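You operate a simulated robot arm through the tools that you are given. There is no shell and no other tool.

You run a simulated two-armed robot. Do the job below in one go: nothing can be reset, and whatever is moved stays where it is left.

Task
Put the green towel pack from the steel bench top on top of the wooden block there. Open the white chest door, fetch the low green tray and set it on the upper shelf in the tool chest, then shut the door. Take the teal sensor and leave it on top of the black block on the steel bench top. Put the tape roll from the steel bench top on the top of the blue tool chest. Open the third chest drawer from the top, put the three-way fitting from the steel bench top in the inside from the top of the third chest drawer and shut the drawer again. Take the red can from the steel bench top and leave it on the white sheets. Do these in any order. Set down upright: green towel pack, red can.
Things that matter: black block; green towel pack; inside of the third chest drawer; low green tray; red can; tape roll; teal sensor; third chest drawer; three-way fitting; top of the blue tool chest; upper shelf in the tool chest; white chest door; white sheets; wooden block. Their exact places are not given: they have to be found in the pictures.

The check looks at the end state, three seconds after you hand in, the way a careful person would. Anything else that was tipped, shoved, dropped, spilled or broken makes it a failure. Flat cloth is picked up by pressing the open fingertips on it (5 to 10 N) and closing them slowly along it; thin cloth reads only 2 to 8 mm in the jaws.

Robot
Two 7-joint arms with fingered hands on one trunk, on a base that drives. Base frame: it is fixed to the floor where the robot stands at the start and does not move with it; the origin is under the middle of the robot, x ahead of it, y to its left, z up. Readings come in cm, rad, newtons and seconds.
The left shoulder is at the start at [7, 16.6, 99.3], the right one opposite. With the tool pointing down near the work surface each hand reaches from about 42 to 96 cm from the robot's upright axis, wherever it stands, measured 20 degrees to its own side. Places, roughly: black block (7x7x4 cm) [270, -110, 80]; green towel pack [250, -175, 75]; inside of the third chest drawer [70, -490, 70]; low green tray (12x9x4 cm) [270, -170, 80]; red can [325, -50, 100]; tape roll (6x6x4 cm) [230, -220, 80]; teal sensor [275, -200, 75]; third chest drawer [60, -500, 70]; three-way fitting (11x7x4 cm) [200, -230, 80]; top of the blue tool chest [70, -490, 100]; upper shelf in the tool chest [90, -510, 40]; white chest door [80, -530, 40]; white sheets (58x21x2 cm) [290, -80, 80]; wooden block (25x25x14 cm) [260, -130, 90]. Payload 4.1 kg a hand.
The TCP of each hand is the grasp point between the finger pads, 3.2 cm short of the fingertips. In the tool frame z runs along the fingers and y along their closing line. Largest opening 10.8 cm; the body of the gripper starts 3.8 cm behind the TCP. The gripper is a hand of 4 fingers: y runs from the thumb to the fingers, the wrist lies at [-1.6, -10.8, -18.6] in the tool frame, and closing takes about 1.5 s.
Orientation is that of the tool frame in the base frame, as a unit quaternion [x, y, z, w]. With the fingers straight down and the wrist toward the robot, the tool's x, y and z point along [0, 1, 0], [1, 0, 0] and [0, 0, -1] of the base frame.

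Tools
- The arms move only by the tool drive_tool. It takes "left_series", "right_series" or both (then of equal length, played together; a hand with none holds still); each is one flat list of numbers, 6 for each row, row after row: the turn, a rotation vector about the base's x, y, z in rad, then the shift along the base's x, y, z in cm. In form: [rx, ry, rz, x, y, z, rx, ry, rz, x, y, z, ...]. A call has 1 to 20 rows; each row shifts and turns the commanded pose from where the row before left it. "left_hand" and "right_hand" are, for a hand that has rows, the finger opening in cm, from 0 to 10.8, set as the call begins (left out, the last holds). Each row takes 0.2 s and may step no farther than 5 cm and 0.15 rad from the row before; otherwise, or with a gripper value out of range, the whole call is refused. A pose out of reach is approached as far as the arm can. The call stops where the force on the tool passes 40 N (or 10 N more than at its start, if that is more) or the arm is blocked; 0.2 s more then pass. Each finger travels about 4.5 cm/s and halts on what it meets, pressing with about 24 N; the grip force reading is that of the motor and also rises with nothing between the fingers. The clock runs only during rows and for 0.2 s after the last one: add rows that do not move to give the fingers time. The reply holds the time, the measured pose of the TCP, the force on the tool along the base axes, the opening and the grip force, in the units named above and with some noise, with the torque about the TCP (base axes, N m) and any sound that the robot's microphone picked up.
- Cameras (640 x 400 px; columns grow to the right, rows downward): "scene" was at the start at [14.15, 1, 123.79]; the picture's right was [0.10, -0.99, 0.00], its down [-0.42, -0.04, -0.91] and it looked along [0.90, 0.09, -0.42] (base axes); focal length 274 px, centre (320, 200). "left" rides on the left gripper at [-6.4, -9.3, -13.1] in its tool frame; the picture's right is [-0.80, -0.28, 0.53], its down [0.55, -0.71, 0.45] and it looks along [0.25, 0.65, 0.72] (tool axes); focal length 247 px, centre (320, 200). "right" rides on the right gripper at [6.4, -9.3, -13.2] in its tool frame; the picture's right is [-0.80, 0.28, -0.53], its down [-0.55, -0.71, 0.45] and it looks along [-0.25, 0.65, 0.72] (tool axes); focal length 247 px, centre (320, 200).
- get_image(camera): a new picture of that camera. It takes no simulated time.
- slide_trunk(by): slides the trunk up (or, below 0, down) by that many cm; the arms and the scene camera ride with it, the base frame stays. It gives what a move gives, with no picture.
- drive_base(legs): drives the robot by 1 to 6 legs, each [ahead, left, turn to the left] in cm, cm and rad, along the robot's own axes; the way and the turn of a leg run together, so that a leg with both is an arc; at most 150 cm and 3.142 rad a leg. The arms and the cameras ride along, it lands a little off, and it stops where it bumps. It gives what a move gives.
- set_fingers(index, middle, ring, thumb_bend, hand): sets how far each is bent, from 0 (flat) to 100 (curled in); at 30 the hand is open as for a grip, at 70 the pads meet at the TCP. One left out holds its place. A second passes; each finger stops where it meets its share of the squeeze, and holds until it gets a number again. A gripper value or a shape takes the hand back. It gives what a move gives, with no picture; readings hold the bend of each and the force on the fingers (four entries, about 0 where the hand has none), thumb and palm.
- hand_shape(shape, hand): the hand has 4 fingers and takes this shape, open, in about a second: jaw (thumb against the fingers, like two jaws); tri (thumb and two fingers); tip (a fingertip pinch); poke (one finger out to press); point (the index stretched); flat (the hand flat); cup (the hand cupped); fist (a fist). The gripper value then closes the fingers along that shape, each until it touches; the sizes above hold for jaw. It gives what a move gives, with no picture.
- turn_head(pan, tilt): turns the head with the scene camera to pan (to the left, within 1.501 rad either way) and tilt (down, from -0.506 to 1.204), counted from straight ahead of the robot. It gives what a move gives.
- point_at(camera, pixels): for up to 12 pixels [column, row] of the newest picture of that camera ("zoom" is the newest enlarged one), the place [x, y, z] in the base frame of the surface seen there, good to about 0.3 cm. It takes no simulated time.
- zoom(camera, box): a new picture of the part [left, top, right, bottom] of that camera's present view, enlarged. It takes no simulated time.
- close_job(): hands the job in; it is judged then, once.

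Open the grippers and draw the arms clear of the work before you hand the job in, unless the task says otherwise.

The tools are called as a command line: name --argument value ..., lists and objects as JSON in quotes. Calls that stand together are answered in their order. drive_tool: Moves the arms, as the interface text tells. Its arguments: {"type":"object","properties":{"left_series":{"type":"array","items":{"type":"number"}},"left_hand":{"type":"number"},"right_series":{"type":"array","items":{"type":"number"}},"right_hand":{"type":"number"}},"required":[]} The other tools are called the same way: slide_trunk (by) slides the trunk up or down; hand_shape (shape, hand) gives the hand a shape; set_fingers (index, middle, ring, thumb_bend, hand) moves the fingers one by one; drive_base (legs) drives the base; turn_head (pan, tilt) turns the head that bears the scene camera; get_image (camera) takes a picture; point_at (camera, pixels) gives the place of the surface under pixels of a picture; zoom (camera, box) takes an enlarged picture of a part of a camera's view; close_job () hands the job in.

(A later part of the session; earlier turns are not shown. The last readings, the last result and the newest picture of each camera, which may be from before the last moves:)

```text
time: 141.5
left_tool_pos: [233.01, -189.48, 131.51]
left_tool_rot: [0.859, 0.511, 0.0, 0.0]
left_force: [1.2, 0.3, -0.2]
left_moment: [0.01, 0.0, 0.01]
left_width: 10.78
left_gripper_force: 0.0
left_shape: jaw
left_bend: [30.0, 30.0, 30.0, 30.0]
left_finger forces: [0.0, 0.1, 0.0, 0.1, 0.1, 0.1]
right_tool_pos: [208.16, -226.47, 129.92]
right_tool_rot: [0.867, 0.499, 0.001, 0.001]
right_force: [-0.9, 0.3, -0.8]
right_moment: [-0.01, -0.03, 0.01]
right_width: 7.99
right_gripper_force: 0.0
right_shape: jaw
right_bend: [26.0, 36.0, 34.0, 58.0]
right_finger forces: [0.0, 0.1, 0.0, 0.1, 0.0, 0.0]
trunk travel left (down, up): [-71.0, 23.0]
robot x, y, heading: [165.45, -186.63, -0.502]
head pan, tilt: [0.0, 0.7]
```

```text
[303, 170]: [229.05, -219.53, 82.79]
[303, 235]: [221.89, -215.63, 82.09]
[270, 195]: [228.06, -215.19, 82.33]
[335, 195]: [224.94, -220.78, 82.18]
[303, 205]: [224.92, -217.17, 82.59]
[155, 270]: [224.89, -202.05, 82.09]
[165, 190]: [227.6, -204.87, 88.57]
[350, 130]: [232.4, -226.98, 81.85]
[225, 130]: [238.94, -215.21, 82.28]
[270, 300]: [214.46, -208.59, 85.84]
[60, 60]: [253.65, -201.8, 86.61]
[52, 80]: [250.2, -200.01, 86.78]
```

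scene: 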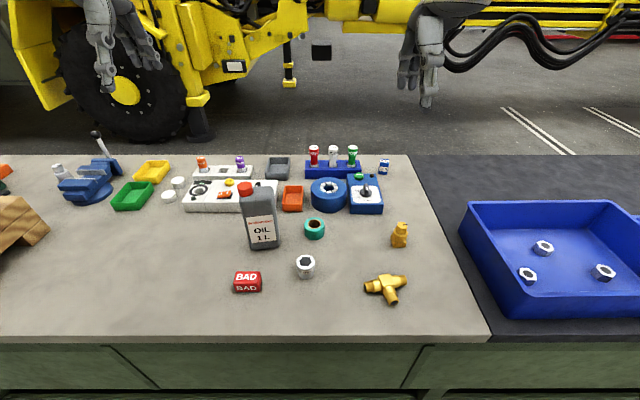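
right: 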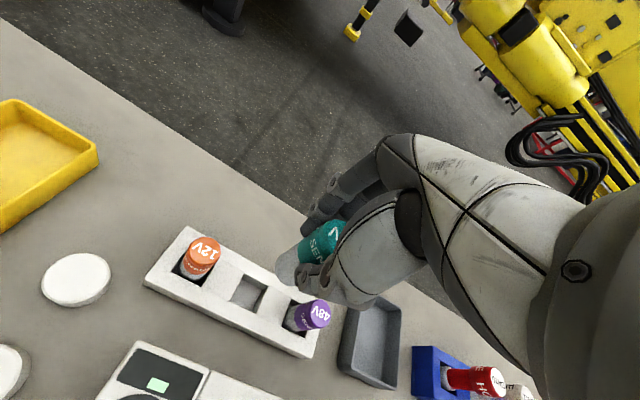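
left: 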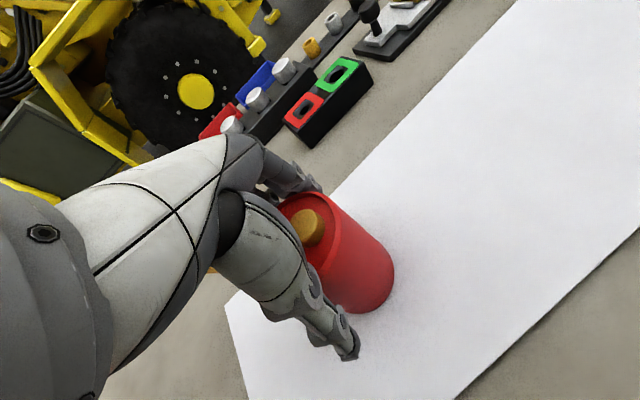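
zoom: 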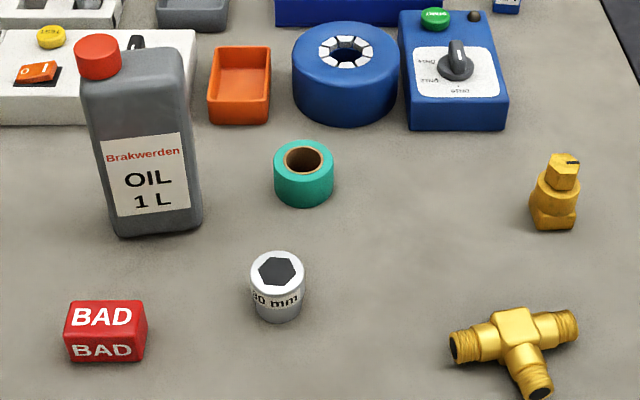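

The T-fitting's run points along ~1.29 rad with the branch toward me. I bring the right hand over it with fingers to go behind the run and the thumb at the branch end.

drive_tool --right_series '[0, 0, 0.04, -1.28, 0.37, -4.4, 0, 0, 0.04, -1.28, 0.37, -4.4, 0, 0, 0.04, -1.28, 0.37, -4.4, 0, 0, 0.04, -1.28, 0.37, -4.4, 0, 0, 0.04, -1.28, 0.37, -4.4, 0, 0, 0.04, -1.28, 0.37, -4.4, 0, 0, 0, 0, 0, 0]' --right_hand 10.8

get_image --camera "right"

get_image --camera "scene"

```text
time: 143.1
left_tool_pos: [232.98, -189.37, 131.62]
left_tool_rot: [0.859, 0.511, -0.001, -0.001]
left_force: [0.1, -0.4, -0.1]
left_moment: [-0.02, 0.0, -0.02]
left_width: 10.78
left_gripper_force: 0.0
left_shape: jaw
left_bend: [30.0, 30.0, 30.0, 30.0]
left_finger forces: [0.0, 0.0, 0.0, 0.1, 0.1, 0.1]
right_tool_pos: [200.4, -224.02, 103.35]
right_tool_rot: [0.801, 0.599, 0.001, 0.002]
right_force: [0.0, 0.6, 0.5]
right_moment: [-0.02, 0.01, -0.02]
right_width: 10.78
right_gripper_force: 0.1
right_shape: jaw
right_bend: [30.0, 30.0, 30.0, 30.0]
right_finger forces: [0.0, 0.0, 0.1, 0.0, 0.0, 0.1]
trunk travel left (down, up): [-71.0, 23.0]
robot x, y, heading: [165.22, -186.77, -0.503]
head pan, tilt: [0.0, 0.7]
```

```text
taken
```

right: 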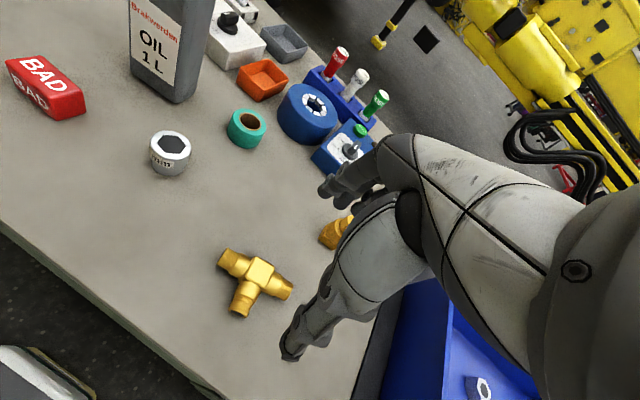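

```text
taken
```

scene: 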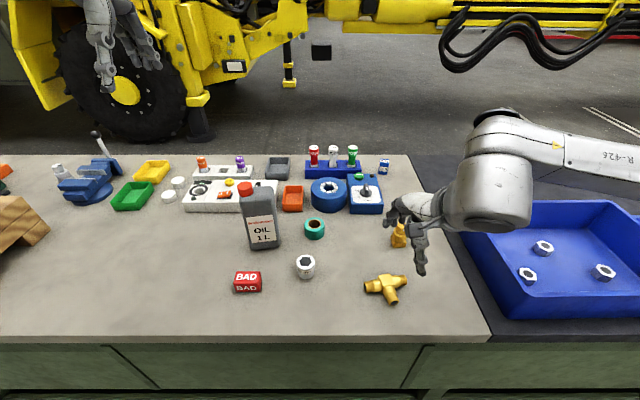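

A second brass piece stands behind at (399,235). From the right camera I measure the T (run ends (228,258),(285,292), branch end (241,310)) and the second piece.

zoom --camera "right" --box '[190, 220, 320, 330]'

point_at --camera "zoom" --pixels '[[195, 155], [470, 335], [250, 430], [330, 250], [260, 210], [400, 290], [290, 330], [270, 380], [230, 185], [430, 310], [340, 235], [310, 270]]'

point_at --camera "scene" --pixels '[[399, 230], [399, 243], [392, 240], [404, 240], [470, 215], [465, 205], [480, 260]]'

```text
3.64 times, centred on (255, 275) of right
```

zoom: 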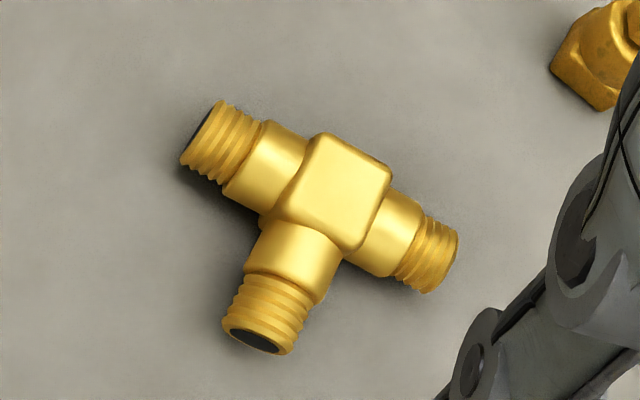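

```text
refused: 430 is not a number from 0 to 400
```

```text
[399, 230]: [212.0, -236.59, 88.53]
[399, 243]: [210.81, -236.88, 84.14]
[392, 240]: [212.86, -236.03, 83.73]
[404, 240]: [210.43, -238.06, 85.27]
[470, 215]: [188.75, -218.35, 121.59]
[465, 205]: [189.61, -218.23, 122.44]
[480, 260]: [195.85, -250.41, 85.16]
```

point_at --camera "zoom" --pixels '[[210, 130], [440, 255], [265, 335], [335, 190], [240, 155], [410, 240], [285, 260], [260, 310], [320, 140], [385, 180], [355, 240], [300, 210]]'

```text
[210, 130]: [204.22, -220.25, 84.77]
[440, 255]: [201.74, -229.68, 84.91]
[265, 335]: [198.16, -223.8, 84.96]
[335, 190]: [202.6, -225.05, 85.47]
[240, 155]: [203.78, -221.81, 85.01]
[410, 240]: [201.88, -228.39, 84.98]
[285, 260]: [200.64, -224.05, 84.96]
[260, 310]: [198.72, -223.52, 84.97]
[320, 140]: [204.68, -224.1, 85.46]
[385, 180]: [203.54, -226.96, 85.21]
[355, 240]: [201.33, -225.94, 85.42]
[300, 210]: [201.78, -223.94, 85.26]
```

T centre (202.6,-225.05), branch tip 5 cm out, back 1.8 cm. I move the TCP to (201.05,-224.6), turn +0.03 and descend to z≈86.

drive_tool --right_series '[0, 0, 0.03, 0.6, -0.6, -4, 0, 0, 0, 0, 0, -4, 0, 0, 0, 0, 0, -4, 0, 0, 0, 0, 0, -3, 0, 0, 0, 0, 0, -1.5, 0, 0, 0, 0, 0, -0.8, 0, 0, 0, 0, 0, 0]'

get_image --camera "right"

zoom --camera "scene" --box '[340, 200, 480, 320]'

```text
time: 144.7
left_tool_pos: [232.85, -189.45, 131.7]
left_tool_rot: [0.859, 0.512, 0.0, 0.001]
left_force: [-0.7, 0.0, -0.8]
left_moment: [-0.03, 0.01, 0.0]
left_width: 10.78
left_gripper_force: 0.1
left_shape: jaw
left_bend: [30.0, 30.0, 30.0, 30.0]
left_finger forces: [0.0, 0.1, 0.0, 0.1, 0.1, 0.0]
right_tool_pos: [200.93, -224.94, 86.1]
right_tool_rot: [0.793, 0.61, 0.0, 0.001]
right_force: [1.2, 0.4, -0.9]
right_moment: [0.01, 0.01, 0.01]
right_width: 10.76
right_gripper_force: 0.0
right_shape: jaw
right_bend: [30.0, 30.0, 30.0, 30.0]
right_finger forces: [0.0, 0.1, 0.1, 0.0, 0.0, 0.0]
trunk travel left (down, up): [-71.0, 23.0]
robot x, y, heading: [165.38, -186.45, -0.498]
head pan, tilt: [0.0, 0.7]
```

```text
taken
```

right: 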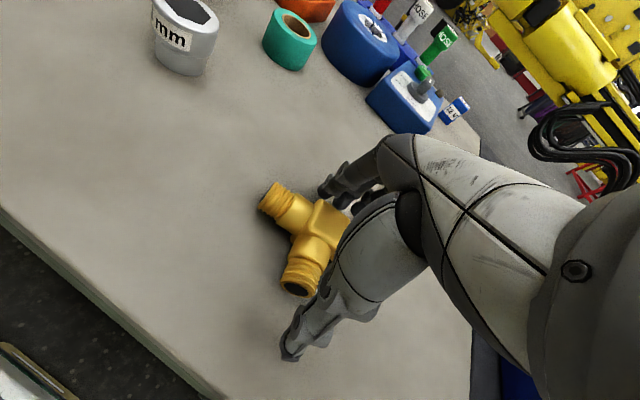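

```text
3.33 times, centred on (410, 260) of scene
```

zoom: 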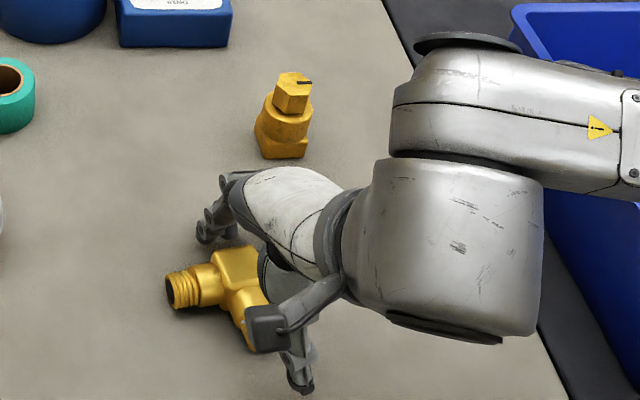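

Fingers are behind the run, thumb off the branch end. I lower 0.3 cm and close.

drive_tool --right_series '[0, 0, 0, 0.1, 0.2, -0.3, 0, 0, 0, 0, 0, 0]'

drive_tool --right_series '[0, 0, 0, 0, 0, 0, 0, 0, 0, 0, 0, 0, 0, 0, 0, 0, 0, 0, 0, 0, 0, 0, 0, 0, 0, 0, 0, 0, 0, 0, 0, 0, 0, 0, 0, 0, 0, 0, 0, 0, 0, 0, 0, 0, 0, 0, 0, 0]' --right_hand 2

get_image --camera "right"

zoom --camera "scene" --box '[340, 200, 480, 320]'

```text
time: 145.3
left_tool_pos: [232.92, -189.48, 131.6]
left_tool_rot: [0.859, 0.512, 0.0, 0.001]
left_force: [-0.1, -0.4, -0.3]
left_moment: [0.03, -0.03, 0.02]
left_width: 10.76
left_gripper_force: 0.0
left_shape: jaw
left_bend: [30.0, 30.0, 30.0, 30.0]
left_finger forces: [0.0, 0.0, 0.1, 0.0, 0.1, 0.1]
right_tool_pos: [201.13, -224.68, 85.92]
right_tool_rot: [0.792, 0.61, 0.001, 0.002]
right_force: [0.5, 0.4, -0.4]
right_moment: [0.0, 0.0, -0.02]
right_width: 10.78
right_gripper_force: 0.0
right_shape: jaw
right_bend: [30.0, 30.0, 30.0, 30.0]
right_finger forces: [0.1, 0.0, 0.0, 0.1, 0.0, 0.0]
trunk travel left (down, up): [-71.0, 23.0]
robot x, y, heading: [165.27, -186.8, -0.5]
head pan, tilt: [0.0, 0.7]
```

```text
time: 147.1
left_tool_pos: [232.91, -189.4, 131.59]
left_tool_rot: [0.859, 0.512, 0.0, 0.0]
left_force: [0.1, -0.3, -0.3]
left_moment: [-0.01, 0.02, -0.04]
left_width: 10.78
left_gripper_force: 0.1
left_shape: jaw
left_bend: [30.0, 30.0, 30.0, 30.0]
left_finger forces: [0.0, 0.0, 0.0, 0.0, 0.1, 0.0]
right_tool_pos: [201.11, -224.7, 85.83]
right_tool_rot: [0.792, 0.61, 0.001, 0.001]
right_force: [0.1, -0.2, 1.0]
right_moment: [-0.01, -0.01, 0.02]
right_width: 6.39
right_gripper_force: 23.8
right_shape: jaw
right_bend: [28.0, 41.0, 41.0, 67.0]
right_finger forces: [12.1, 6.6, 2.9, 0.1, 21.7, 0.1]
trunk travel left (down, up): [-71.0, 23.0]
robot x, y, heading: [165.88, -186.84, -0.502]
head pan, tilt: [0.0, 0.7]
```

```text
taken
```

right: 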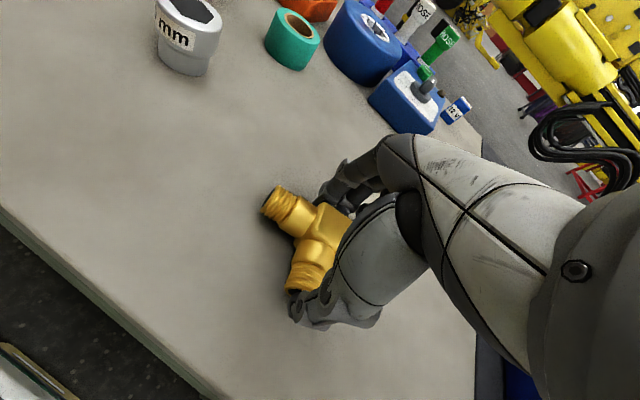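

```text
3.33 times, centred on (410, 260) of scene
```

zoom: 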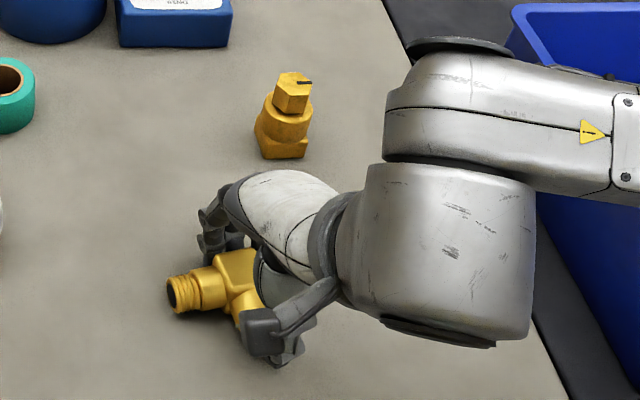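

Gripped at 6.4 cm with balanced finger forces. I lift slowly 12 cm and check.

drive_tool --right_series '[0, 0, 0, 0, 0, 1, 0, 0, 0, 0, 0, 2, 0, 0, 0, 0, 0, 3, 0, 0, 0, 0, 0, 3, 0, 0, 0, 0, 0, 3, 0, 0, 0, 0, 0, 0]'

get_image --camera "right"

zoom --camera "scene" --box '[340, 160, 480, 280]'

```text
time: 148.5
left_tool_pos: [232.94, -189.44, 131.65]
left_tool_rot: [0.859, 0.512, 0.0, 0.0]
left_force: [-0.1, -0.7, -0.1]
left_moment: [0.0, 0.01, -0.01]
left_width: 10.77
left_gripper_force: 0.1
left_shape: jaw
left_bend: [30.0, 30.0, 30.0, 30.0]
left_finger forces: [0.0, 0.0, 0.1, 0.0, 0.0, 0.0]
right_tool_pos: [201.06, -224.71, 97.63]
right_tool_rot: [0.792, 0.61, 0.001, 0.002]
right_force: [0.5, -0.2, -3.3]
right_moment: [0.05, 0.0, -0.01]
right_width: 6.36
right_gripper_force: 24.2
right_shape: jaw
right_bend: [28.0, 41.0, 41.0, 67.0]
right_finger forces: [12.1, 6.7, 3.0, 0.0, 21.9, 0.0]
trunk travel left (down, up): [-71.0, 23.0]
robot x, y, heading: [165.58, -186.42, -0.499]
head pan, tilt: [0.0, 0.7]
```

```text
taken
```

right: 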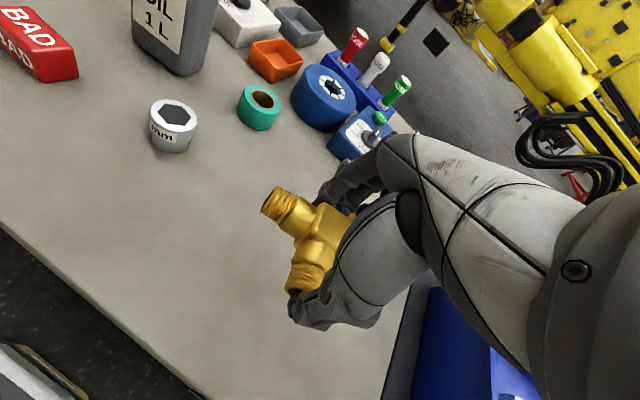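

```text
3.33 times, centred on (410, 220) of scene
```

zoom: 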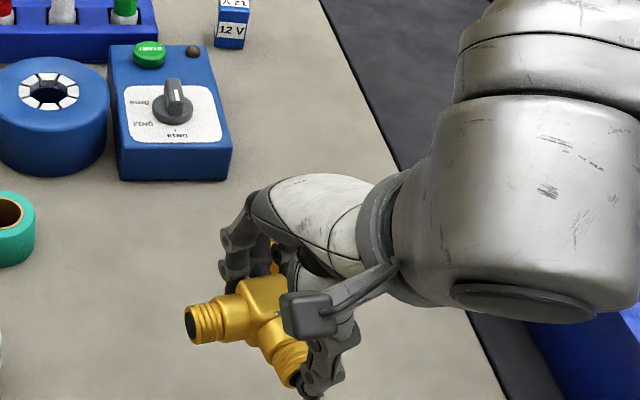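

Fitting held level. I raise the right hand and swing it a little to the right, then raise the trunk 15 cm so the left arm can come down over the tape roll clear of the oil bottle.

drive_tool --right_series '[0, 0, 0, 0, 0, 4, 0, 0, 0, 0, 0, 4, 0, 0, 0, 0, 0, 4, 0, 0, 0, -1.2, -2.2, 4, 0, 0, 0, -1.2, -2.2, 4, 0, 0, 0, -1.2, -2.2, 4, 0, 0, 0, -1.2, -2.2, 1]'

slide_trunk --by 15

drive_base --legs '[[0, -8, 0]]'

turn_head --pan 0.0 --tilt 0.85

get_image --camera "scene"

```text
time: 150.1
left_tool_pos: [232.84, -189.53, 131.76]
left_tool_rot: [0.859, 0.511, 0.001, 0.0]
left_force: [-0.2, -0.5, 0.0]
left_moment: [0.01, -0.02, 0.05]
left_width: 10.76
left_gripper_force: 0.1
left_shape: jaw
left_bend: [30.0, 30.0, 30.0, 30.0]
left_finger forces: [0.0, 0.0, 0.0, 0.0, 0.0, 0.0]
right_tool_pos: [196.24, -233.42, 122.83]
right_tool_rot: [0.793, 0.61, 0.002, 0.002]
right_force: [0.7, -0.4, -2.1]
right_moment: [0.04, 0.03, -0.02]
right_width: 6.38
right_gripper_force: 24.2
right_shape: jaw
right_bend: [28.0, 41.0, 41.0, 67.0]
right_finger forces: [12.2, 6.6, 3.0, 0.0, 21.7, 0.0]
trunk travel left (down, up): [-71.0, 23.0]
robot x, y, heading: [165.45, -186.79, -0.503]
head pan, tilt: [0.0, 0.7]
```

```text
time: 151.8
left_tool_pos: [233.04, -189.48, 146.59]
left_tool_rot: [0.859, 0.511, 0.0, 0.0]
left_force: [0.0, -0.1, 1.1]
left_moment: [0.01, 0.02, -0.01]
left_width: 10.76
left_gripper_force: 0.1
left_shape: jaw
left_bend: [30.0, 30.0, 30.0, 30.0]
left_finger forces: [0.0, 0.0, 0.0, 0.0, 0.1, 0.0]
right_tool_pos: [196.46, -233.4, 137.77]
right_tool_rot: [0.793, 0.61, 0.001, 0.001]
right_force: [0.2, -0.4, -2.0]
right_moment: [-0.02, 0.03, -0.02]
right_width: 6.37
right_gripper_force: 24.2
right_shape: jaw
right_bend: [28.0, 41.0, 41.0, 67.0]
right_finger forces: [12.0, 6.6, 3.1, 0.0, 21.6, 0.0]
trunk travel left (down, up): [-86.0, 8.0]
robot x, y, heading: [166.02, -186.51, -0.5]
head pan, tilt: [0.0, 0.7]
```

```text
time: 152.9
left_tool_pos: [229.41, -195.77, 146.41]
left_tool_rot: [0.859, 0.512, -0.002, 0.002]
left_force: [0.2, 1.2, 0.4]
left_moment: [-0.02, 0.01, -0.03]
left_width: 10.76
left_gripper_force: 0.1
left_shape: jaw
left_bend: [30.0, 30.0, 30.0, 30.0]
left_finger forces: [0.0, 0.0, 0.1, 0.1, 0.1, 0.0]
right_tool_pos: [193.12, -239.68, 137.98]
right_tool_rot: [0.791, 0.612, -0.001, 0.002]
right_force: [0.8, 0.4, -2.8]
right_moment: [-0.01, 0.03, 0.02]
right_width: 6.38
right_gripper_force: 24.1
right_shape: jaw
right_bend: [28.0, 41.0, 41.0, 67.0]
right_finger forces: [12.2, 6.5, 3.0, 0.1, 21.6, 0.0]
trunk travel left (down, up): [-86.0, 8.0]
robot x, y, heading: [161.59, -193.67, -0.496]
head pan, tilt: [0.0, 0.7]
```

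```text
time: 153.6
left_tool_pos: [229.16, -196.17, 146.57]
left_tool_rot: [0.858, 0.513, 0.0, 0.0]
left_force: [-0.3, -0.7, -0.3]
left_moment: [-0.01, -0.01, 0.01]
left_width: 10.79
left_gripper_force: 0.1
left_shape: jaw
left_bend: [30.0, 30.0, 30.0, 30.0]
left_finger forces: [0.0, 0.0, 0.0, 0.0, 0.1, 0.0]
right_tool_pos: [192.75, -240.33, 137.95]
right_tool_rot: [0.791, 0.612, 0.001, 0.001]
right_force: [0.2, -0.3, -1.6]
right_moment: [0.05, 0.03, -0.01]
right_width: 6.32
right_gripper_force: 23.6
right_shape: jaw
right_bend: [28.0, 41.0, 41.0, 67.0]
right_finger forces: [12.1, 6.6, 3.0, 0.0, 21.7, 0.0]
trunk travel left (down, up): [-86.0, 8.0]
robot x, y, heading: [161.29, -193.84, -0.498]
head pan, tilt: [0.0, 0.85]
```

```text
taken
```

scene: 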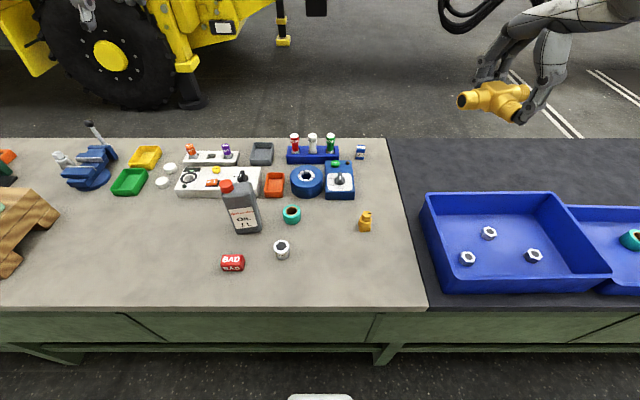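

Tape roll at (291,213); I zoom and measure its rim.

zoom --camera "scene" --box '[220, 160, 340, 260]'

point_at --camera "zoom" --pixels '[[345, 197], [390, 197], [368, 184], [368, 222], [367, 245], [340, 215], [392, 215], [230, 160], [110, 120], [200, 130], [350, 130], [310, 350]]'

```text
4.00 times, centred on (280, 210) of scene
```

zoom: 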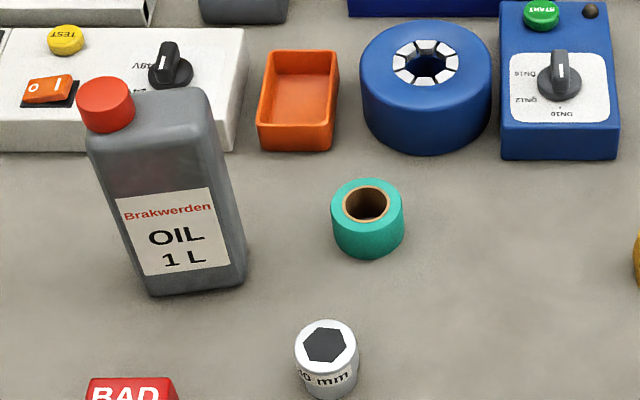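

```text
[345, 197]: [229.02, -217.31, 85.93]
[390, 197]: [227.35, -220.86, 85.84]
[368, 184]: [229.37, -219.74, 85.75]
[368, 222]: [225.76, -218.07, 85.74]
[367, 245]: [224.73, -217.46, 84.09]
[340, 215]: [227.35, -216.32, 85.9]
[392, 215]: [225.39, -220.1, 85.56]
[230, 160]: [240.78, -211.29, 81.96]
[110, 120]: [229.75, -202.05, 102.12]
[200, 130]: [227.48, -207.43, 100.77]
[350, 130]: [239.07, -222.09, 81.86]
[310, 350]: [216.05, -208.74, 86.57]
```

Tape centre ≈(227.5,-218.8), top 85.9; the oil bottle's right side is ~10 cm left of it. I move the left hand over, turned +0.49 so the wrist lies away from the bottle, and stop above.

drive_tool --left_series '[0, 0, 0.098, -0.34, -4.52, -1.6, 0, 0, 0.098, -0.34, -4.52, -1.6, 0, 0, 0.098, -0.34, -4.52, -1.6, 0, 0, 0.098, -0.34, -4.52, -1.6, 0, 0, 0.098, -0.34, -4.52, -1.6, 0, 0, 0, 0, 0, -4.5, 0, 0, 0, 0, 0, -4.5, 0, 0, 0, 0, 0, -4.5, 0, 0, 0, 0, 0, -4.5, 0, 0, 0, 0, 0, -4.5, 0, 0, 0, 0, 0, -4.5, 0, 0, 0, 0, 0, 0]' --left_hand 10.8

get_image --camera "left"

get_image --camera "scene"

```text
time: 156.2
left_tool_pos: [227.61, -218.53, 111.58]
left_tool_rot: [0.709, 0.705, 0.0, 0.0]
left_force: [0.1, 0.5, 0.0]
left_moment: [0.0, -0.02, -0.02]
left_width: 10.76
left_gripper_force: 0.0
left_shape: jaw
left_bend: [30.0, 30.0, 30.0, 30.0]
left_finger forces: [0.1, 0.0, 0.1, 0.1, 0.0, 0.0]
right_tool_pos: [192.7, -240.27, 137.92]
right_tool_rot: [0.791, 0.611, 0.001, 0.002]
right_force: [-0.2, -0.2, -2.6]
right_moment: [-0.01, 0.03, -0.06]
right_width: 6.36
right_gripper_force: 23.6
right_shape: jaw
right_bend: [28.0, 41.0, 41.0, 67.0]
right_finger forces: [12.1, 6.6, 3.1, 0.0, 21.7, 0.1]
trunk travel left (down, up): [-86.0, 8.0]
robot x, y, heading: [161.41, -193.49, -0.5]
head pan, tilt: [0.0, 0.85]
```

```text
taken
```

left: 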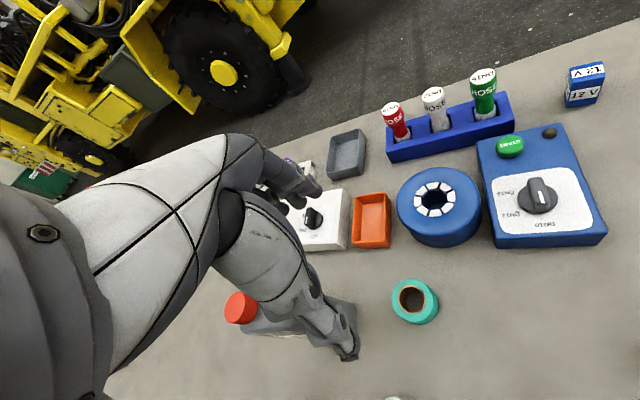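

```text
taken
```

scene: 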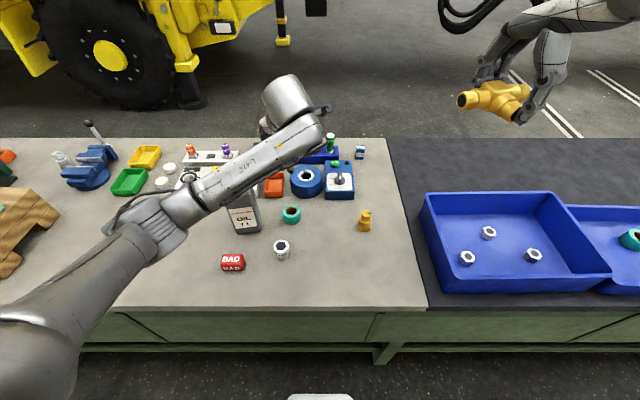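

The left forearm passes above the oil bottle in this view. I measure forearm points before lowering.

point_at --camera "scene" --pixels '[[300, 130], [270, 150], [240, 170], [210, 190], [180, 215], [150, 240], [250, 180], [100, 280], [285, 95], [240, 225]]'

point_at --camera "left" --pixels '[[415, 284], [437, 300], [395, 300], [415, 322], [240, 305], [330, 330], [425, 288], [400, 316]]'

```text
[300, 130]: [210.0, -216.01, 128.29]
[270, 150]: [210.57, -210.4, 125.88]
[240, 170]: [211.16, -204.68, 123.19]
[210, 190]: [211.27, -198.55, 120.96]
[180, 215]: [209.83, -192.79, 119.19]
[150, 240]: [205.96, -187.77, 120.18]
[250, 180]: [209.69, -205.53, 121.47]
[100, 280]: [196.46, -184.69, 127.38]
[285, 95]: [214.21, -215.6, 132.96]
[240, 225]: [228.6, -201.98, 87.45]
```

```text
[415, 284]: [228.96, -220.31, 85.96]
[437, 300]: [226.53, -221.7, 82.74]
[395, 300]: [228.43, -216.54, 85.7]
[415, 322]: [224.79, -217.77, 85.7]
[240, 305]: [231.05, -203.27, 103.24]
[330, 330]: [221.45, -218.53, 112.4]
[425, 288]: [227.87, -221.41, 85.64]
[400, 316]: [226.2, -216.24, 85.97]
```

With this turn the left elbow hangs low (z≈114) in front of the bottle, which would be unsafe when lowered. I turn the hand back by -0.45 at this height and see where the elbow goes.

drive_tool --left_series '[0, 0, -0.09, 0, 0, 0, 0, 0, -0.09, 0, 0, 0, 0, 0, -0.09, 0, 0, 0, 0, 0, -0.09, 0, 0, 0, 0, 0, -0.09, 0, 0, 0, 0, 0, 0, 0, 0, 0]'

get_image --camera "scene"

point_at --camera "scene" --pixels '[[300, 130], [270, 150], [240, 170], [210, 190], [180, 215], [150, 240], [120, 200], [100, 280]]'

```text
time: 157.6
left_tool_pos: [227.41, -218.78, 111.65]
left_tool_rot: [0.849, 0.529, 0.0, 0.0]
left_force: [-0.2, -0.7, 0.3]
left_moment: [-0.01, -0.01, -0.02]
left_width: 10.76
left_gripper_force: 0.1
left_shape: jaw
left_bend: [30.0, 30.0, 30.0, 30.0]
left_finger forces: [0.0, 0.1, 0.0, 0.0, 0.1, 0.0]
right_tool_pos: [192.73, -240.26, 137.91]
right_tool_rot: [0.791, 0.612, 0.002, 0.001]
right_force: [-0.1, -0.3, -1.9]
right_moment: [0.04, 0.03, -0.01]
right_width: 6.36
right_gripper_force: 24.3
right_shape: jaw
right_bend: [28.0, 41.0, 41.0, 67.0]
right_finger forces: [12.0, 6.5, 3.0, 0.1, 21.6, 0.0]
trunk travel left (down, up): [-86.0, 8.0]
robot x, y, heading: [161.42, -193.9, -0.501]
head pan, tilt: [0.0, 0.85]
```

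```text
taken
```

scene: 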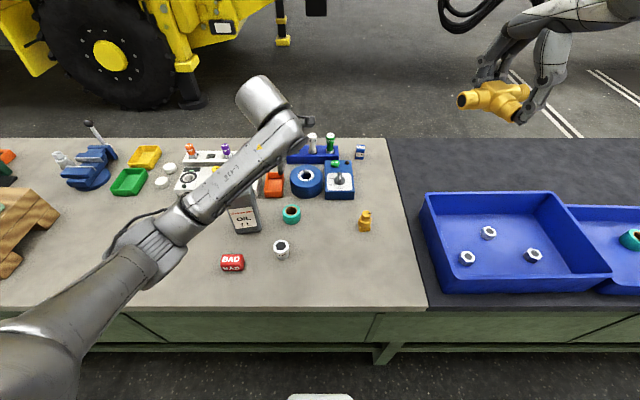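

```text
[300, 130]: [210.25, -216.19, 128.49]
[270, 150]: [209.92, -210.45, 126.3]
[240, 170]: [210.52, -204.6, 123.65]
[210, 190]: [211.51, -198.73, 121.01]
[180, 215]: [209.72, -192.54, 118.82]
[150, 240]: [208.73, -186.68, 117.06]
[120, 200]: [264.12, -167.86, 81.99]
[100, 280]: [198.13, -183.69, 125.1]
```

The elbow still hangs low because the arm is bent so near. I raise the left hand, back off so the arm will be nearly straight (tape at ahead 87, left 32), and lower the trunk 15 cm.

drive_tool --left_series '[0, 0, 0, 0, 0, 4.5, 0, 0, 0, 0, 0, 4.5, 0, 0, 0, 0, 0, 4.5, 0, 0, 0, 0, 0, 4.5, 0, 0, 0, 0, 0, 4.5, 0, 0, 0, 0, 0, 4.5]'

drive_base --legs '[[-16, 0, 0], [0, -22, 0]]'

slide_trunk --by -15

turn_head --pan 0.1 --tilt 0.6

get_image --camera "scene"

```text
time: 159.0
left_tool_pos: [227.15, -218.91, 138.59]
left_tool_rot: [0.849, 0.528, 0.001, -0.001]
left_force: [0.1, 0.0, -0.5]
left_moment: [0.0, 0.02, -0.02]
left_width: 10.78
left_gripper_force: 0.1
left_shape: jaw
left_bend: [30.0, 30.0, 30.0, 30.0]
left_finger forces: [0.0, 0.0, 0.0, 0.1, 0.0, 0.0]
right_tool_pos: [192.62, -240.35, 137.83]
right_tool_rot: [0.791, 0.612, 0.002, 0.001]
right_force: [-1.1, -0.5, -2.0]
right_moment: [0.04, -0.01, 0.0]
right_width: 6.39
right_gripper_force: 23.8
right_shape: jaw
right_bend: [28.0, 41.0, 41.0, 67.0]
right_finger forces: [12.1, 6.6, 3.0, 0.0, 21.7, 0.1]
trunk travel left (down, up): [-86.0, 8.0]
robot x, y, heading: [161.58, -193.93, -0.497]
head pan, tilt: [0.0, 0.85]
```

```text
time: 161.7
left_tool_pos: [203.03, -229.87, 138.46]
left_tool_rot: [0.848, 0.531, -0.001, 0.0]
left_force: [0.7, -0.6, 0.9]
left_moment: [-0.03, 0.01, 0.0]
left_width: 10.8
left_gripper_force: 0.1
left_shape: jaw
left_bend: [30.0, 30.0, 30.0, 30.0]
left_finger forces: [0.1, 0.0, 0.0, 0.0, 0.0, 0.1]
right_tool_pos: [168.49, -251.44, 137.79]
right_tool_rot: [0.79, 0.613, 0.0, 0.001]
right_force: [-0.4, 0.1, -2.0]
right_moment: [0.0, 0.06, 0.0]
right_width: 6.37
right_gripper_force: 24.2
right_shape: jaw
right_bend: [28.0, 41.0, 41.0, 67.0]
right_finger forces: [12.2, 6.5, 3.1, 0.0, 21.7, 0.0]
trunk travel left (down, up): [-86.0, 8.0]
robot x, y, heading: [136.96, -205.0, -0.495]
head pan, tilt: [0.0, 0.85]
```

```text
time: 163.4
left_tool_pos: [202.99, -230.18, 123.44]
left_tool_rot: [0.848, 0.53, 0.001, 0.001]
left_force: [0.1, -0.1, -0.5]
left_moment: [-0.02, 0.01, -0.01]
left_width: 10.74
left_gripper_force: 0.0
left_shape: jaw
left_bend: [30.0, 30.0, 30.0, 30.0]
left_finger forces: [0.1, 0.0, 0.0, 0.0, 0.0, 0.1]
right_tool_pos: [168.39, -251.57, 122.79]
right_tool_rot: [0.79, 0.613, 0.002, 0.001]
right_force: [0.5, -0.2, -2.2]
right_moment: [0.0, 0.02, -0.02]
right_width: 6.33
right_gripper_force: 24.0
right_shape: jaw
right_bend: [28.0, 41.0, 41.0, 67.0]
right_finger forces: [12.0, 6.5, 3.0, 0.1, 21.8, 0.0]
trunk travel left (down, up): [-71.0, 23.0]
robot x, y, heading: [137.21, -205.08, -0.498]
head pan, tilt: [0.0, 0.85]
```

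```text
time: 164.2
left_tool_pos: [203.11, -230.02, 123.59]
left_tool_rot: [0.847, 0.531, 0.0, 0.0]
left_force: [0.3, 0.9, -0.3]
left_moment: [0.01, 0.01, 0.01]
left_width: 10.76
left_gripper_force: 0.0
left_shape: jaw
left_bend: [30.0, 30.0, 30.0, 30.0]
left_finger forces: [0.0, 0.0, 0.0, 0.0, 0.0, 0.1]
right_tool_pos: [168.42, -251.66, 122.93]
right_tool_rot: [0.79, 0.613, 0.001, 0.001]
right_force: [-0.1, -0.2, -2.4]
right_moment: [-0.03, 0.02, -0.03]
right_width: 6.34
right_gripper_force: 24.1
right_shape: jaw
right_bend: [28.0, 41.0, 41.0, 67.0]
right_finger forces: [12.2, 6.6, 2.9, 0.0, 21.7, 0.0]
trunk travel left (down, up): [-71.0, 23.0]
robot x, y, heading: [137.22, -205.18, -0.497]
head pan, tilt: [0.099, 0.6]
```

```text
taken
```

scene: 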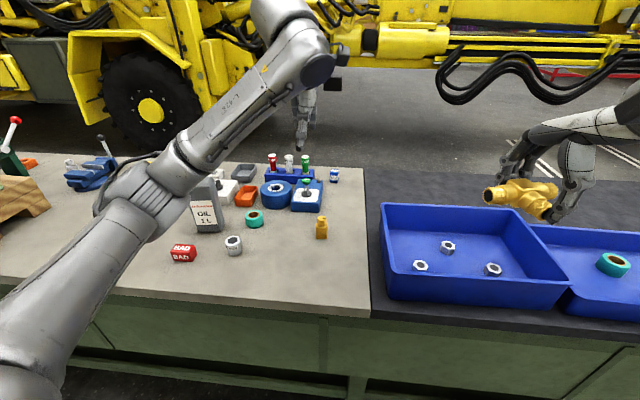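

Robot is now back (perp 218). I reach the left arm out over the tape roll at z≈112 with a +0.15 turn and check the elbow.

drive_tool --left_series '[0, 0, 0.02, 3.5, 1.6, -1.6, 0, 0, 0.02, 3.5, 1.6, -1.6, 0, 0, 0.02, 3.5, 1.6, -1.6, 0, 0, 0.02, 3.5, 1.6, -1.6, 0, 0, 0.02, 3.5, 1.6, -1.6, 0, 0, 0.02, 3.5, 1.6, -1.6, 0, 0, 0.03, 3.4, 1.6, -1.6, 0, 0, 0, 0, 0, 0]'

get_image --camera "left"

get_image --camera "scene"

```text
time: 166.0
left_tool_pos: [227.31, -218.79, 112.12]
left_tool_rot: [0.806, 0.592, 0.0, -0.001]
left_force: [-0.5, 0.4, 0.4]
left_moment: [0.01, 0.01, 0.03]
left_width: 10.78
left_gripper_force: 0.0
left_shape: jaw
left_bend: [30.0, 30.0, 30.0, 30.0]
left_finger forces: [0.0, 0.1, 0.0, 0.1, 0.1, 0.0]
right_tool_pos: [168.52, -251.66, 122.85]
right_tool_rot: [0.79, 0.613, 0.001, 0.002]
right_force: [-0.3, -0.1, -2.6]
right_moment: [0.03, 0.03, -0.03]
right_width: 6.36
right_gripper_force: 24.6
right_shape: jaw
right_bend: [28.0, 41.0, 41.0, 67.0]
right_finger forces: [12.1, 6.7, 3.0, 0.1, 21.7, 0.1]
trunk travel left (down, up): [-71.0, 23.0]
robot x, y, heading: [137.36, -205.37, -0.492]
head pan, tilt: [0.099, 0.6]
```

```text
taken
```

left: 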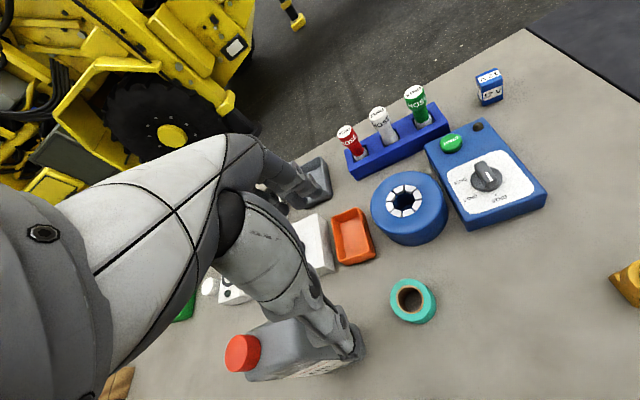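

```text
taken
```

scene: 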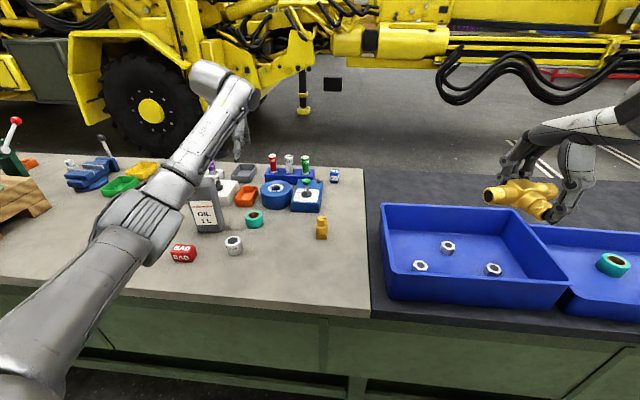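

I measure the forearm/elbow height and the bottle's right edge from this view.

point_at --camera "scene" --pixels '[[225, 110], [200, 150], [180, 180], [160, 205], [130, 230], [150, 240], [100, 260], [218, 215], [190, 215], [245, 218], [262, 218], [254, 212]]'

point_at --camera "left" --pixels '[[412, 281], [436, 300], [391, 300], [412, 323], [243, 350], [365, 355], [300, 330], [412, 292], [250, 370]]'

```text
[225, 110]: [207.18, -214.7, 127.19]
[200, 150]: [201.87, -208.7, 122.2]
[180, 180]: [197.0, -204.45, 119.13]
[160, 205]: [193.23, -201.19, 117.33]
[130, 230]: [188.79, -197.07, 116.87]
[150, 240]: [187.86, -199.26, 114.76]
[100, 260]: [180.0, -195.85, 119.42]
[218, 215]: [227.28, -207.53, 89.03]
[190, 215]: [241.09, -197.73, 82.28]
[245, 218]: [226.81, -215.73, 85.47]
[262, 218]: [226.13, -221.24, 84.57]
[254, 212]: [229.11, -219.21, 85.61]
```

```text
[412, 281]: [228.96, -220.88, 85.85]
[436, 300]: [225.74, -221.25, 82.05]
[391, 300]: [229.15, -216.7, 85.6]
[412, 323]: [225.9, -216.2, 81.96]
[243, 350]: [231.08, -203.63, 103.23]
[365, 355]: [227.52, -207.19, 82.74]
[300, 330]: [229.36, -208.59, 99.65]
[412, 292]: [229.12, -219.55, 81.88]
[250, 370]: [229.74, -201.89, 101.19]
```

The elbow is at z≈112 in front of the bench edge and the wrist stays ~6 cm from the bottle; the way down is clear. I descend to z≈90 first.

drive_tool --left_series '[0, 0, 0, 0, 0, -4, 0, 0, 0, 0, 0, -4, 0, 0, 0, 0, 0, -4, 0, 0, 0, 0, 0, -4, 0, 0, 0, 0, 0, -3, 0, 0, 0, 0, 0, -3, 0, 0, 0, 0, 0, 0]'

get_image --camera "left"

get_image --camera "scene"

```text
time: 167.6
left_tool_pos: [227.14, -218.85, 90.25]
left_tool_rot: [0.805, 0.593, 0.001, -0.001]
left_force: [0.2, -0.2, 0.1]
left_moment: [-0.03, 0.01, 0.0]
left_width: 10.76
left_gripper_force: 0.1
left_shape: jaw
left_bend: [30.0, 30.0, 30.0, 30.0]
left_finger forces: [0.0, 0.0, 0.1, 0.0, 0.0, 0.1]
right_tool_pos: [168.4, -251.66, 122.81]
right_tool_rot: [0.79, 0.613, 0.001, 0.001]
right_force: [-1.1, 0.2, -3.5]
right_moment: [-0.01, 0.01, 0.0]
right_width: 6.37
right_gripper_force: 24.1
right_shape: jaw
right_bend: [28.0, 41.0, 41.0, 67.0]
right_finger forces: [12.1, 6.6, 2.9, 0.1, 21.7, 0.0]
trunk travel left (down, up): [-71.0, 23.0]
robot x, y, heading: [136.98, -205.38, -0.499]
head pan, tilt: [0.099, 0.6]
```

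```text
taken
```

left: 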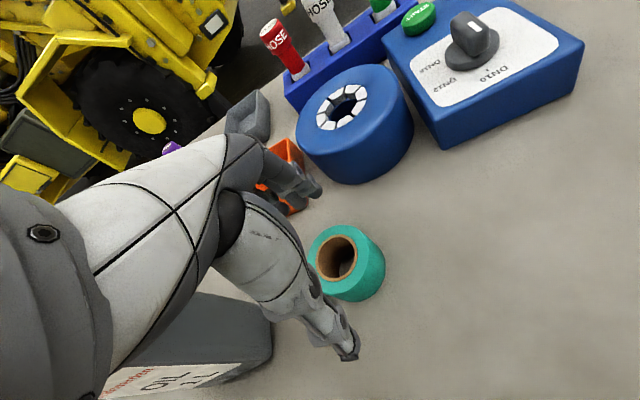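

```text
taken
```

scene: 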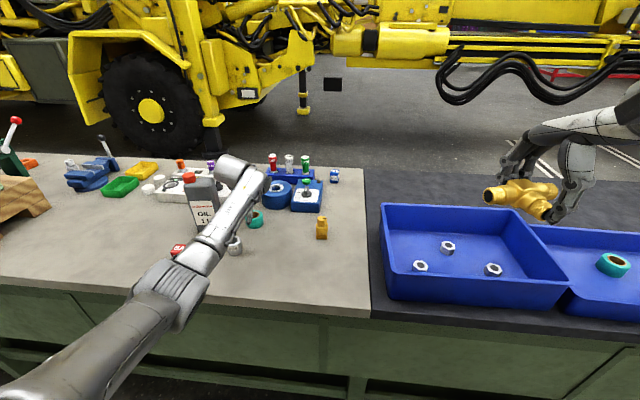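

The tape sits between thumb and fingers. I check forearm heights near the bench edge before the last 4.4 cm.

point_at --camera "scene" --pixels '[[235, 205], [215, 235], [200, 260], [180, 280], [170, 300], [150, 310], [210, 270], [190, 310], [182, 250]]'

zoom --camera "scene" --box '[120, 170, 300, 340]'

```text
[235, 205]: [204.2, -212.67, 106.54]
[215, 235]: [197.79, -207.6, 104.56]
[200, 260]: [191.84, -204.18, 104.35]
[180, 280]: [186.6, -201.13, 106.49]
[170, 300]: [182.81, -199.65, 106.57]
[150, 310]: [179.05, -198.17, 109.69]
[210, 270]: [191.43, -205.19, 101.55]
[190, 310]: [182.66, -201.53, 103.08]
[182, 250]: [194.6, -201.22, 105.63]
```

```text
2.35 times, centred on (210, 255) of scene
```

zoom: 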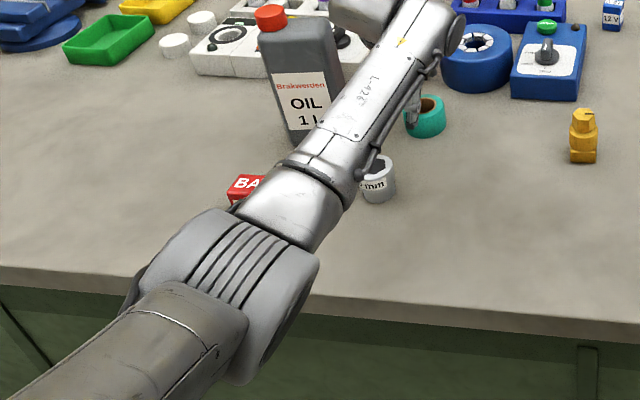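

Forearm underside is ≈95 and elbow underside ≈90 ahead of the bench edge (82). I finish the descent.

drive_tool --left_series '[0, 0, 0, 0.1, 0, -1.5, 0, 0, 0, 0.1, 0.05, -1.5, 0, 0, 0, 0, 0, -1.0, 0, 0, 0, 0, 0, -0.4, 0, 0, 0, 0, 0, 0]'

get_image --camera "left"

```text
time: 168.8
left_tool_pos: [227.52, -218.91, 85.81]
left_tool_rot: [0.805, 0.593, -0.001, 0.0]
left_force: [0.5, -0.4, 0.0]
left_moment: [-0.03, -0.02, 0.01]
left_width: 10.77
left_gripper_force: 0.1
left_shape: jaw
left_bend: [30.0, 30.0, 30.0, 30.0]
left_finger forces: [0.1, 0.0, 0.1, 0.0, 0.0, 0.1]
right_tool_pos: [168.38, -251.57, 122.88]
right_tool_rot: [0.79, 0.613, 0.001, 0.002]
right_force: [0.0, -0.6, -2.1]
right_moment: [-0.01, 0.04, 0.0]
right_width: 6.37
right_gripper_force: 24.5
right_shape: jaw
right_bend: [28.0, 41.0, 41.0, 67.0]
right_finger forces: [12.1, 6.6, 3.0, 0.0, 21.7, 0.0]
trunk travel left (down, up): [-71.0, 23.0]
robot x, y, heading: [137.02, -205.19, -0.496]
head pan, tilt: [0.099, 0.6]
```

```text
taken
```

left: 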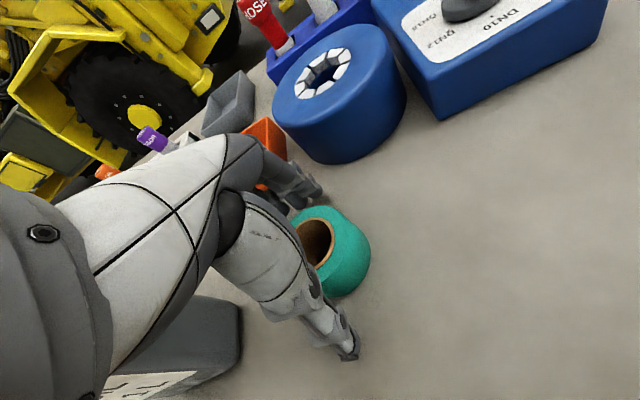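

Aligned around the roll. I close the left hand.

drive_tool --left_series '[0, 0, 0, 0, 0, 0, 0, 0, 0, 0, 0, 0, 0, 0, 0, 0, 0, 0, 0, 0, 0, 0, 0, 0, 0, 0, 0, 0, 0, 0, 0, 0, 0, 0, 0, 0, 0, 0, 0, 0, 0, 0, 0, 0, 0, 0, 0, 0]' --left_hand 2

get_image --camera "left"

```text
time: 170.6
left_tool_pos: [227.56, -218.85, 85.83]
left_tool_rot: [0.805, 0.593, -0.001, 0.0]
left_force: [-0.4, 0.2, 0.8]
left_moment: [0.02, -0.02, 0.0]
left_width: 5.28
left_gripper_force: 23.9
left_shape: jaw
left_bend: [74.0, 45.0, 48.0, 72.0]
left_finger forces: [12.4, 7.6, 0.0, 0.0, 20.8, 0.1]
right_tool_pos: [168.41, -251.58, 122.91]
right_tool_rot: [0.79, 0.613, 0.001, 0.002]
right_force: [0.5, 0.0, -2.6]
right_moment: [-0.01, 0.06, 0.0]
right_width: 6.37
right_gripper_force: 23.8
right_shape: jaw
right_bend: [28.0, 41.0, 41.0, 67.0]
right_finger forces: [12.2, 6.6, 3.0, 0.0, 21.7, 0.0]
trunk travel left (down, up): [-71.0, 23.0]
robot x, y, heading: [137.41, -205.27, -0.495]
head pan, tilt: [0.099, 0.6]
```

```text
taken
```

left: 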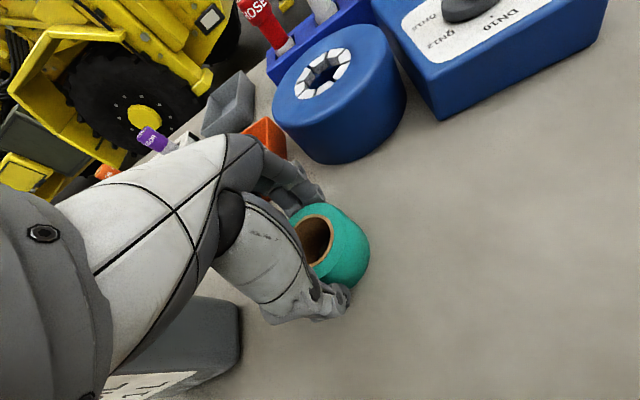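

Gripped at 5.3 cm. I lift straight up in steps to z≈125.

drive_tool --left_series '[0, 0, 0, 0, 0, 1, 0, 0, 0, 0, 0, 2, 0, 0, 0, 0, 0, 4, 0, 0, 0, 0, 0, 4, 0, 0, 0, 0, 0, 4, 0, 0, 0, 0, 0, 5, 0, 0, 0, 0, 0, 5, 0, 0, 0, 0, 0, 5, 0, 0, 0, 0, 0, 5, 0, 0, 0, 0, 0, 5]'

get_image --camera "left"

get_image --camera "scene"

```text
time: 172.8
left_tool_pos: [227.35, -218.62, 125.88]
left_tool_rot: [0.806, 0.592, 0.001, -0.001]
left_force: [0.2, -0.3, -0.4]
left_moment: [-0.01, 0.02, -0.01]
left_width: 5.25
left_gripper_force: 24.2
left_shape: jaw
left_bend: [74.0, 45.0, 48.0, 72.0]
left_finger forces: [12.4, 7.8, 0.0, 0.0, 20.6, 0.0]
right_tool_pos: [168.23, -251.74, 122.86]
right_tool_rot: [0.791, 0.612, 0.002, 0.002]
right_force: [0.1, -0.5, -2.5]
right_moment: [-0.01, -0.02, 0.0]
right_width: 6.37
right_gripper_force: 23.8
right_shape: jaw
right_bend: [28.0, 41.0, 41.0, 67.0]
right_finger forces: [12.0, 6.5, 3.1, 0.0, 21.7, 0.0]
trunk travel left (down, up): [-71.0, 23.0]
robot x, y, heading: [137.23, -205.37, -0.494]
head pan, tilt: [0.099, 0.6]
```

```text
taken
```

left: 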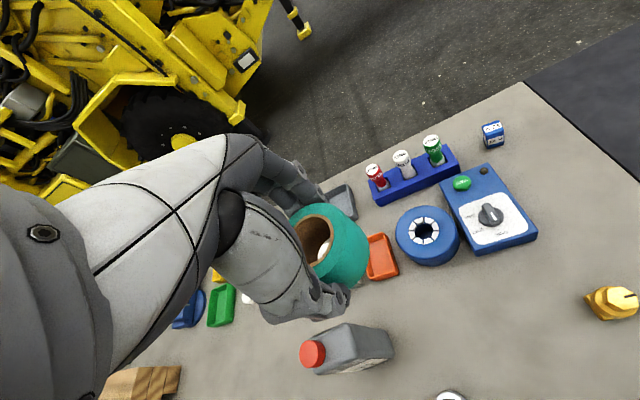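

```text
taken
```

scene: 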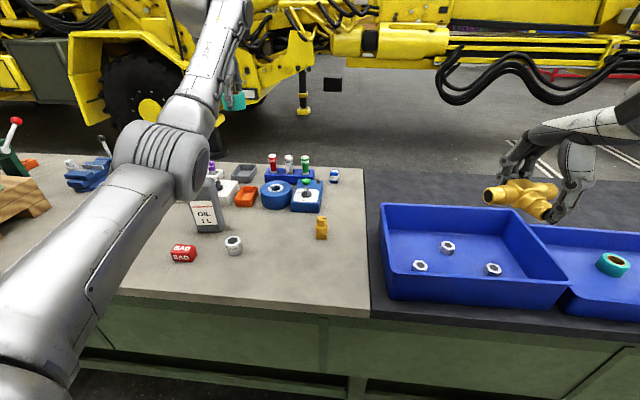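

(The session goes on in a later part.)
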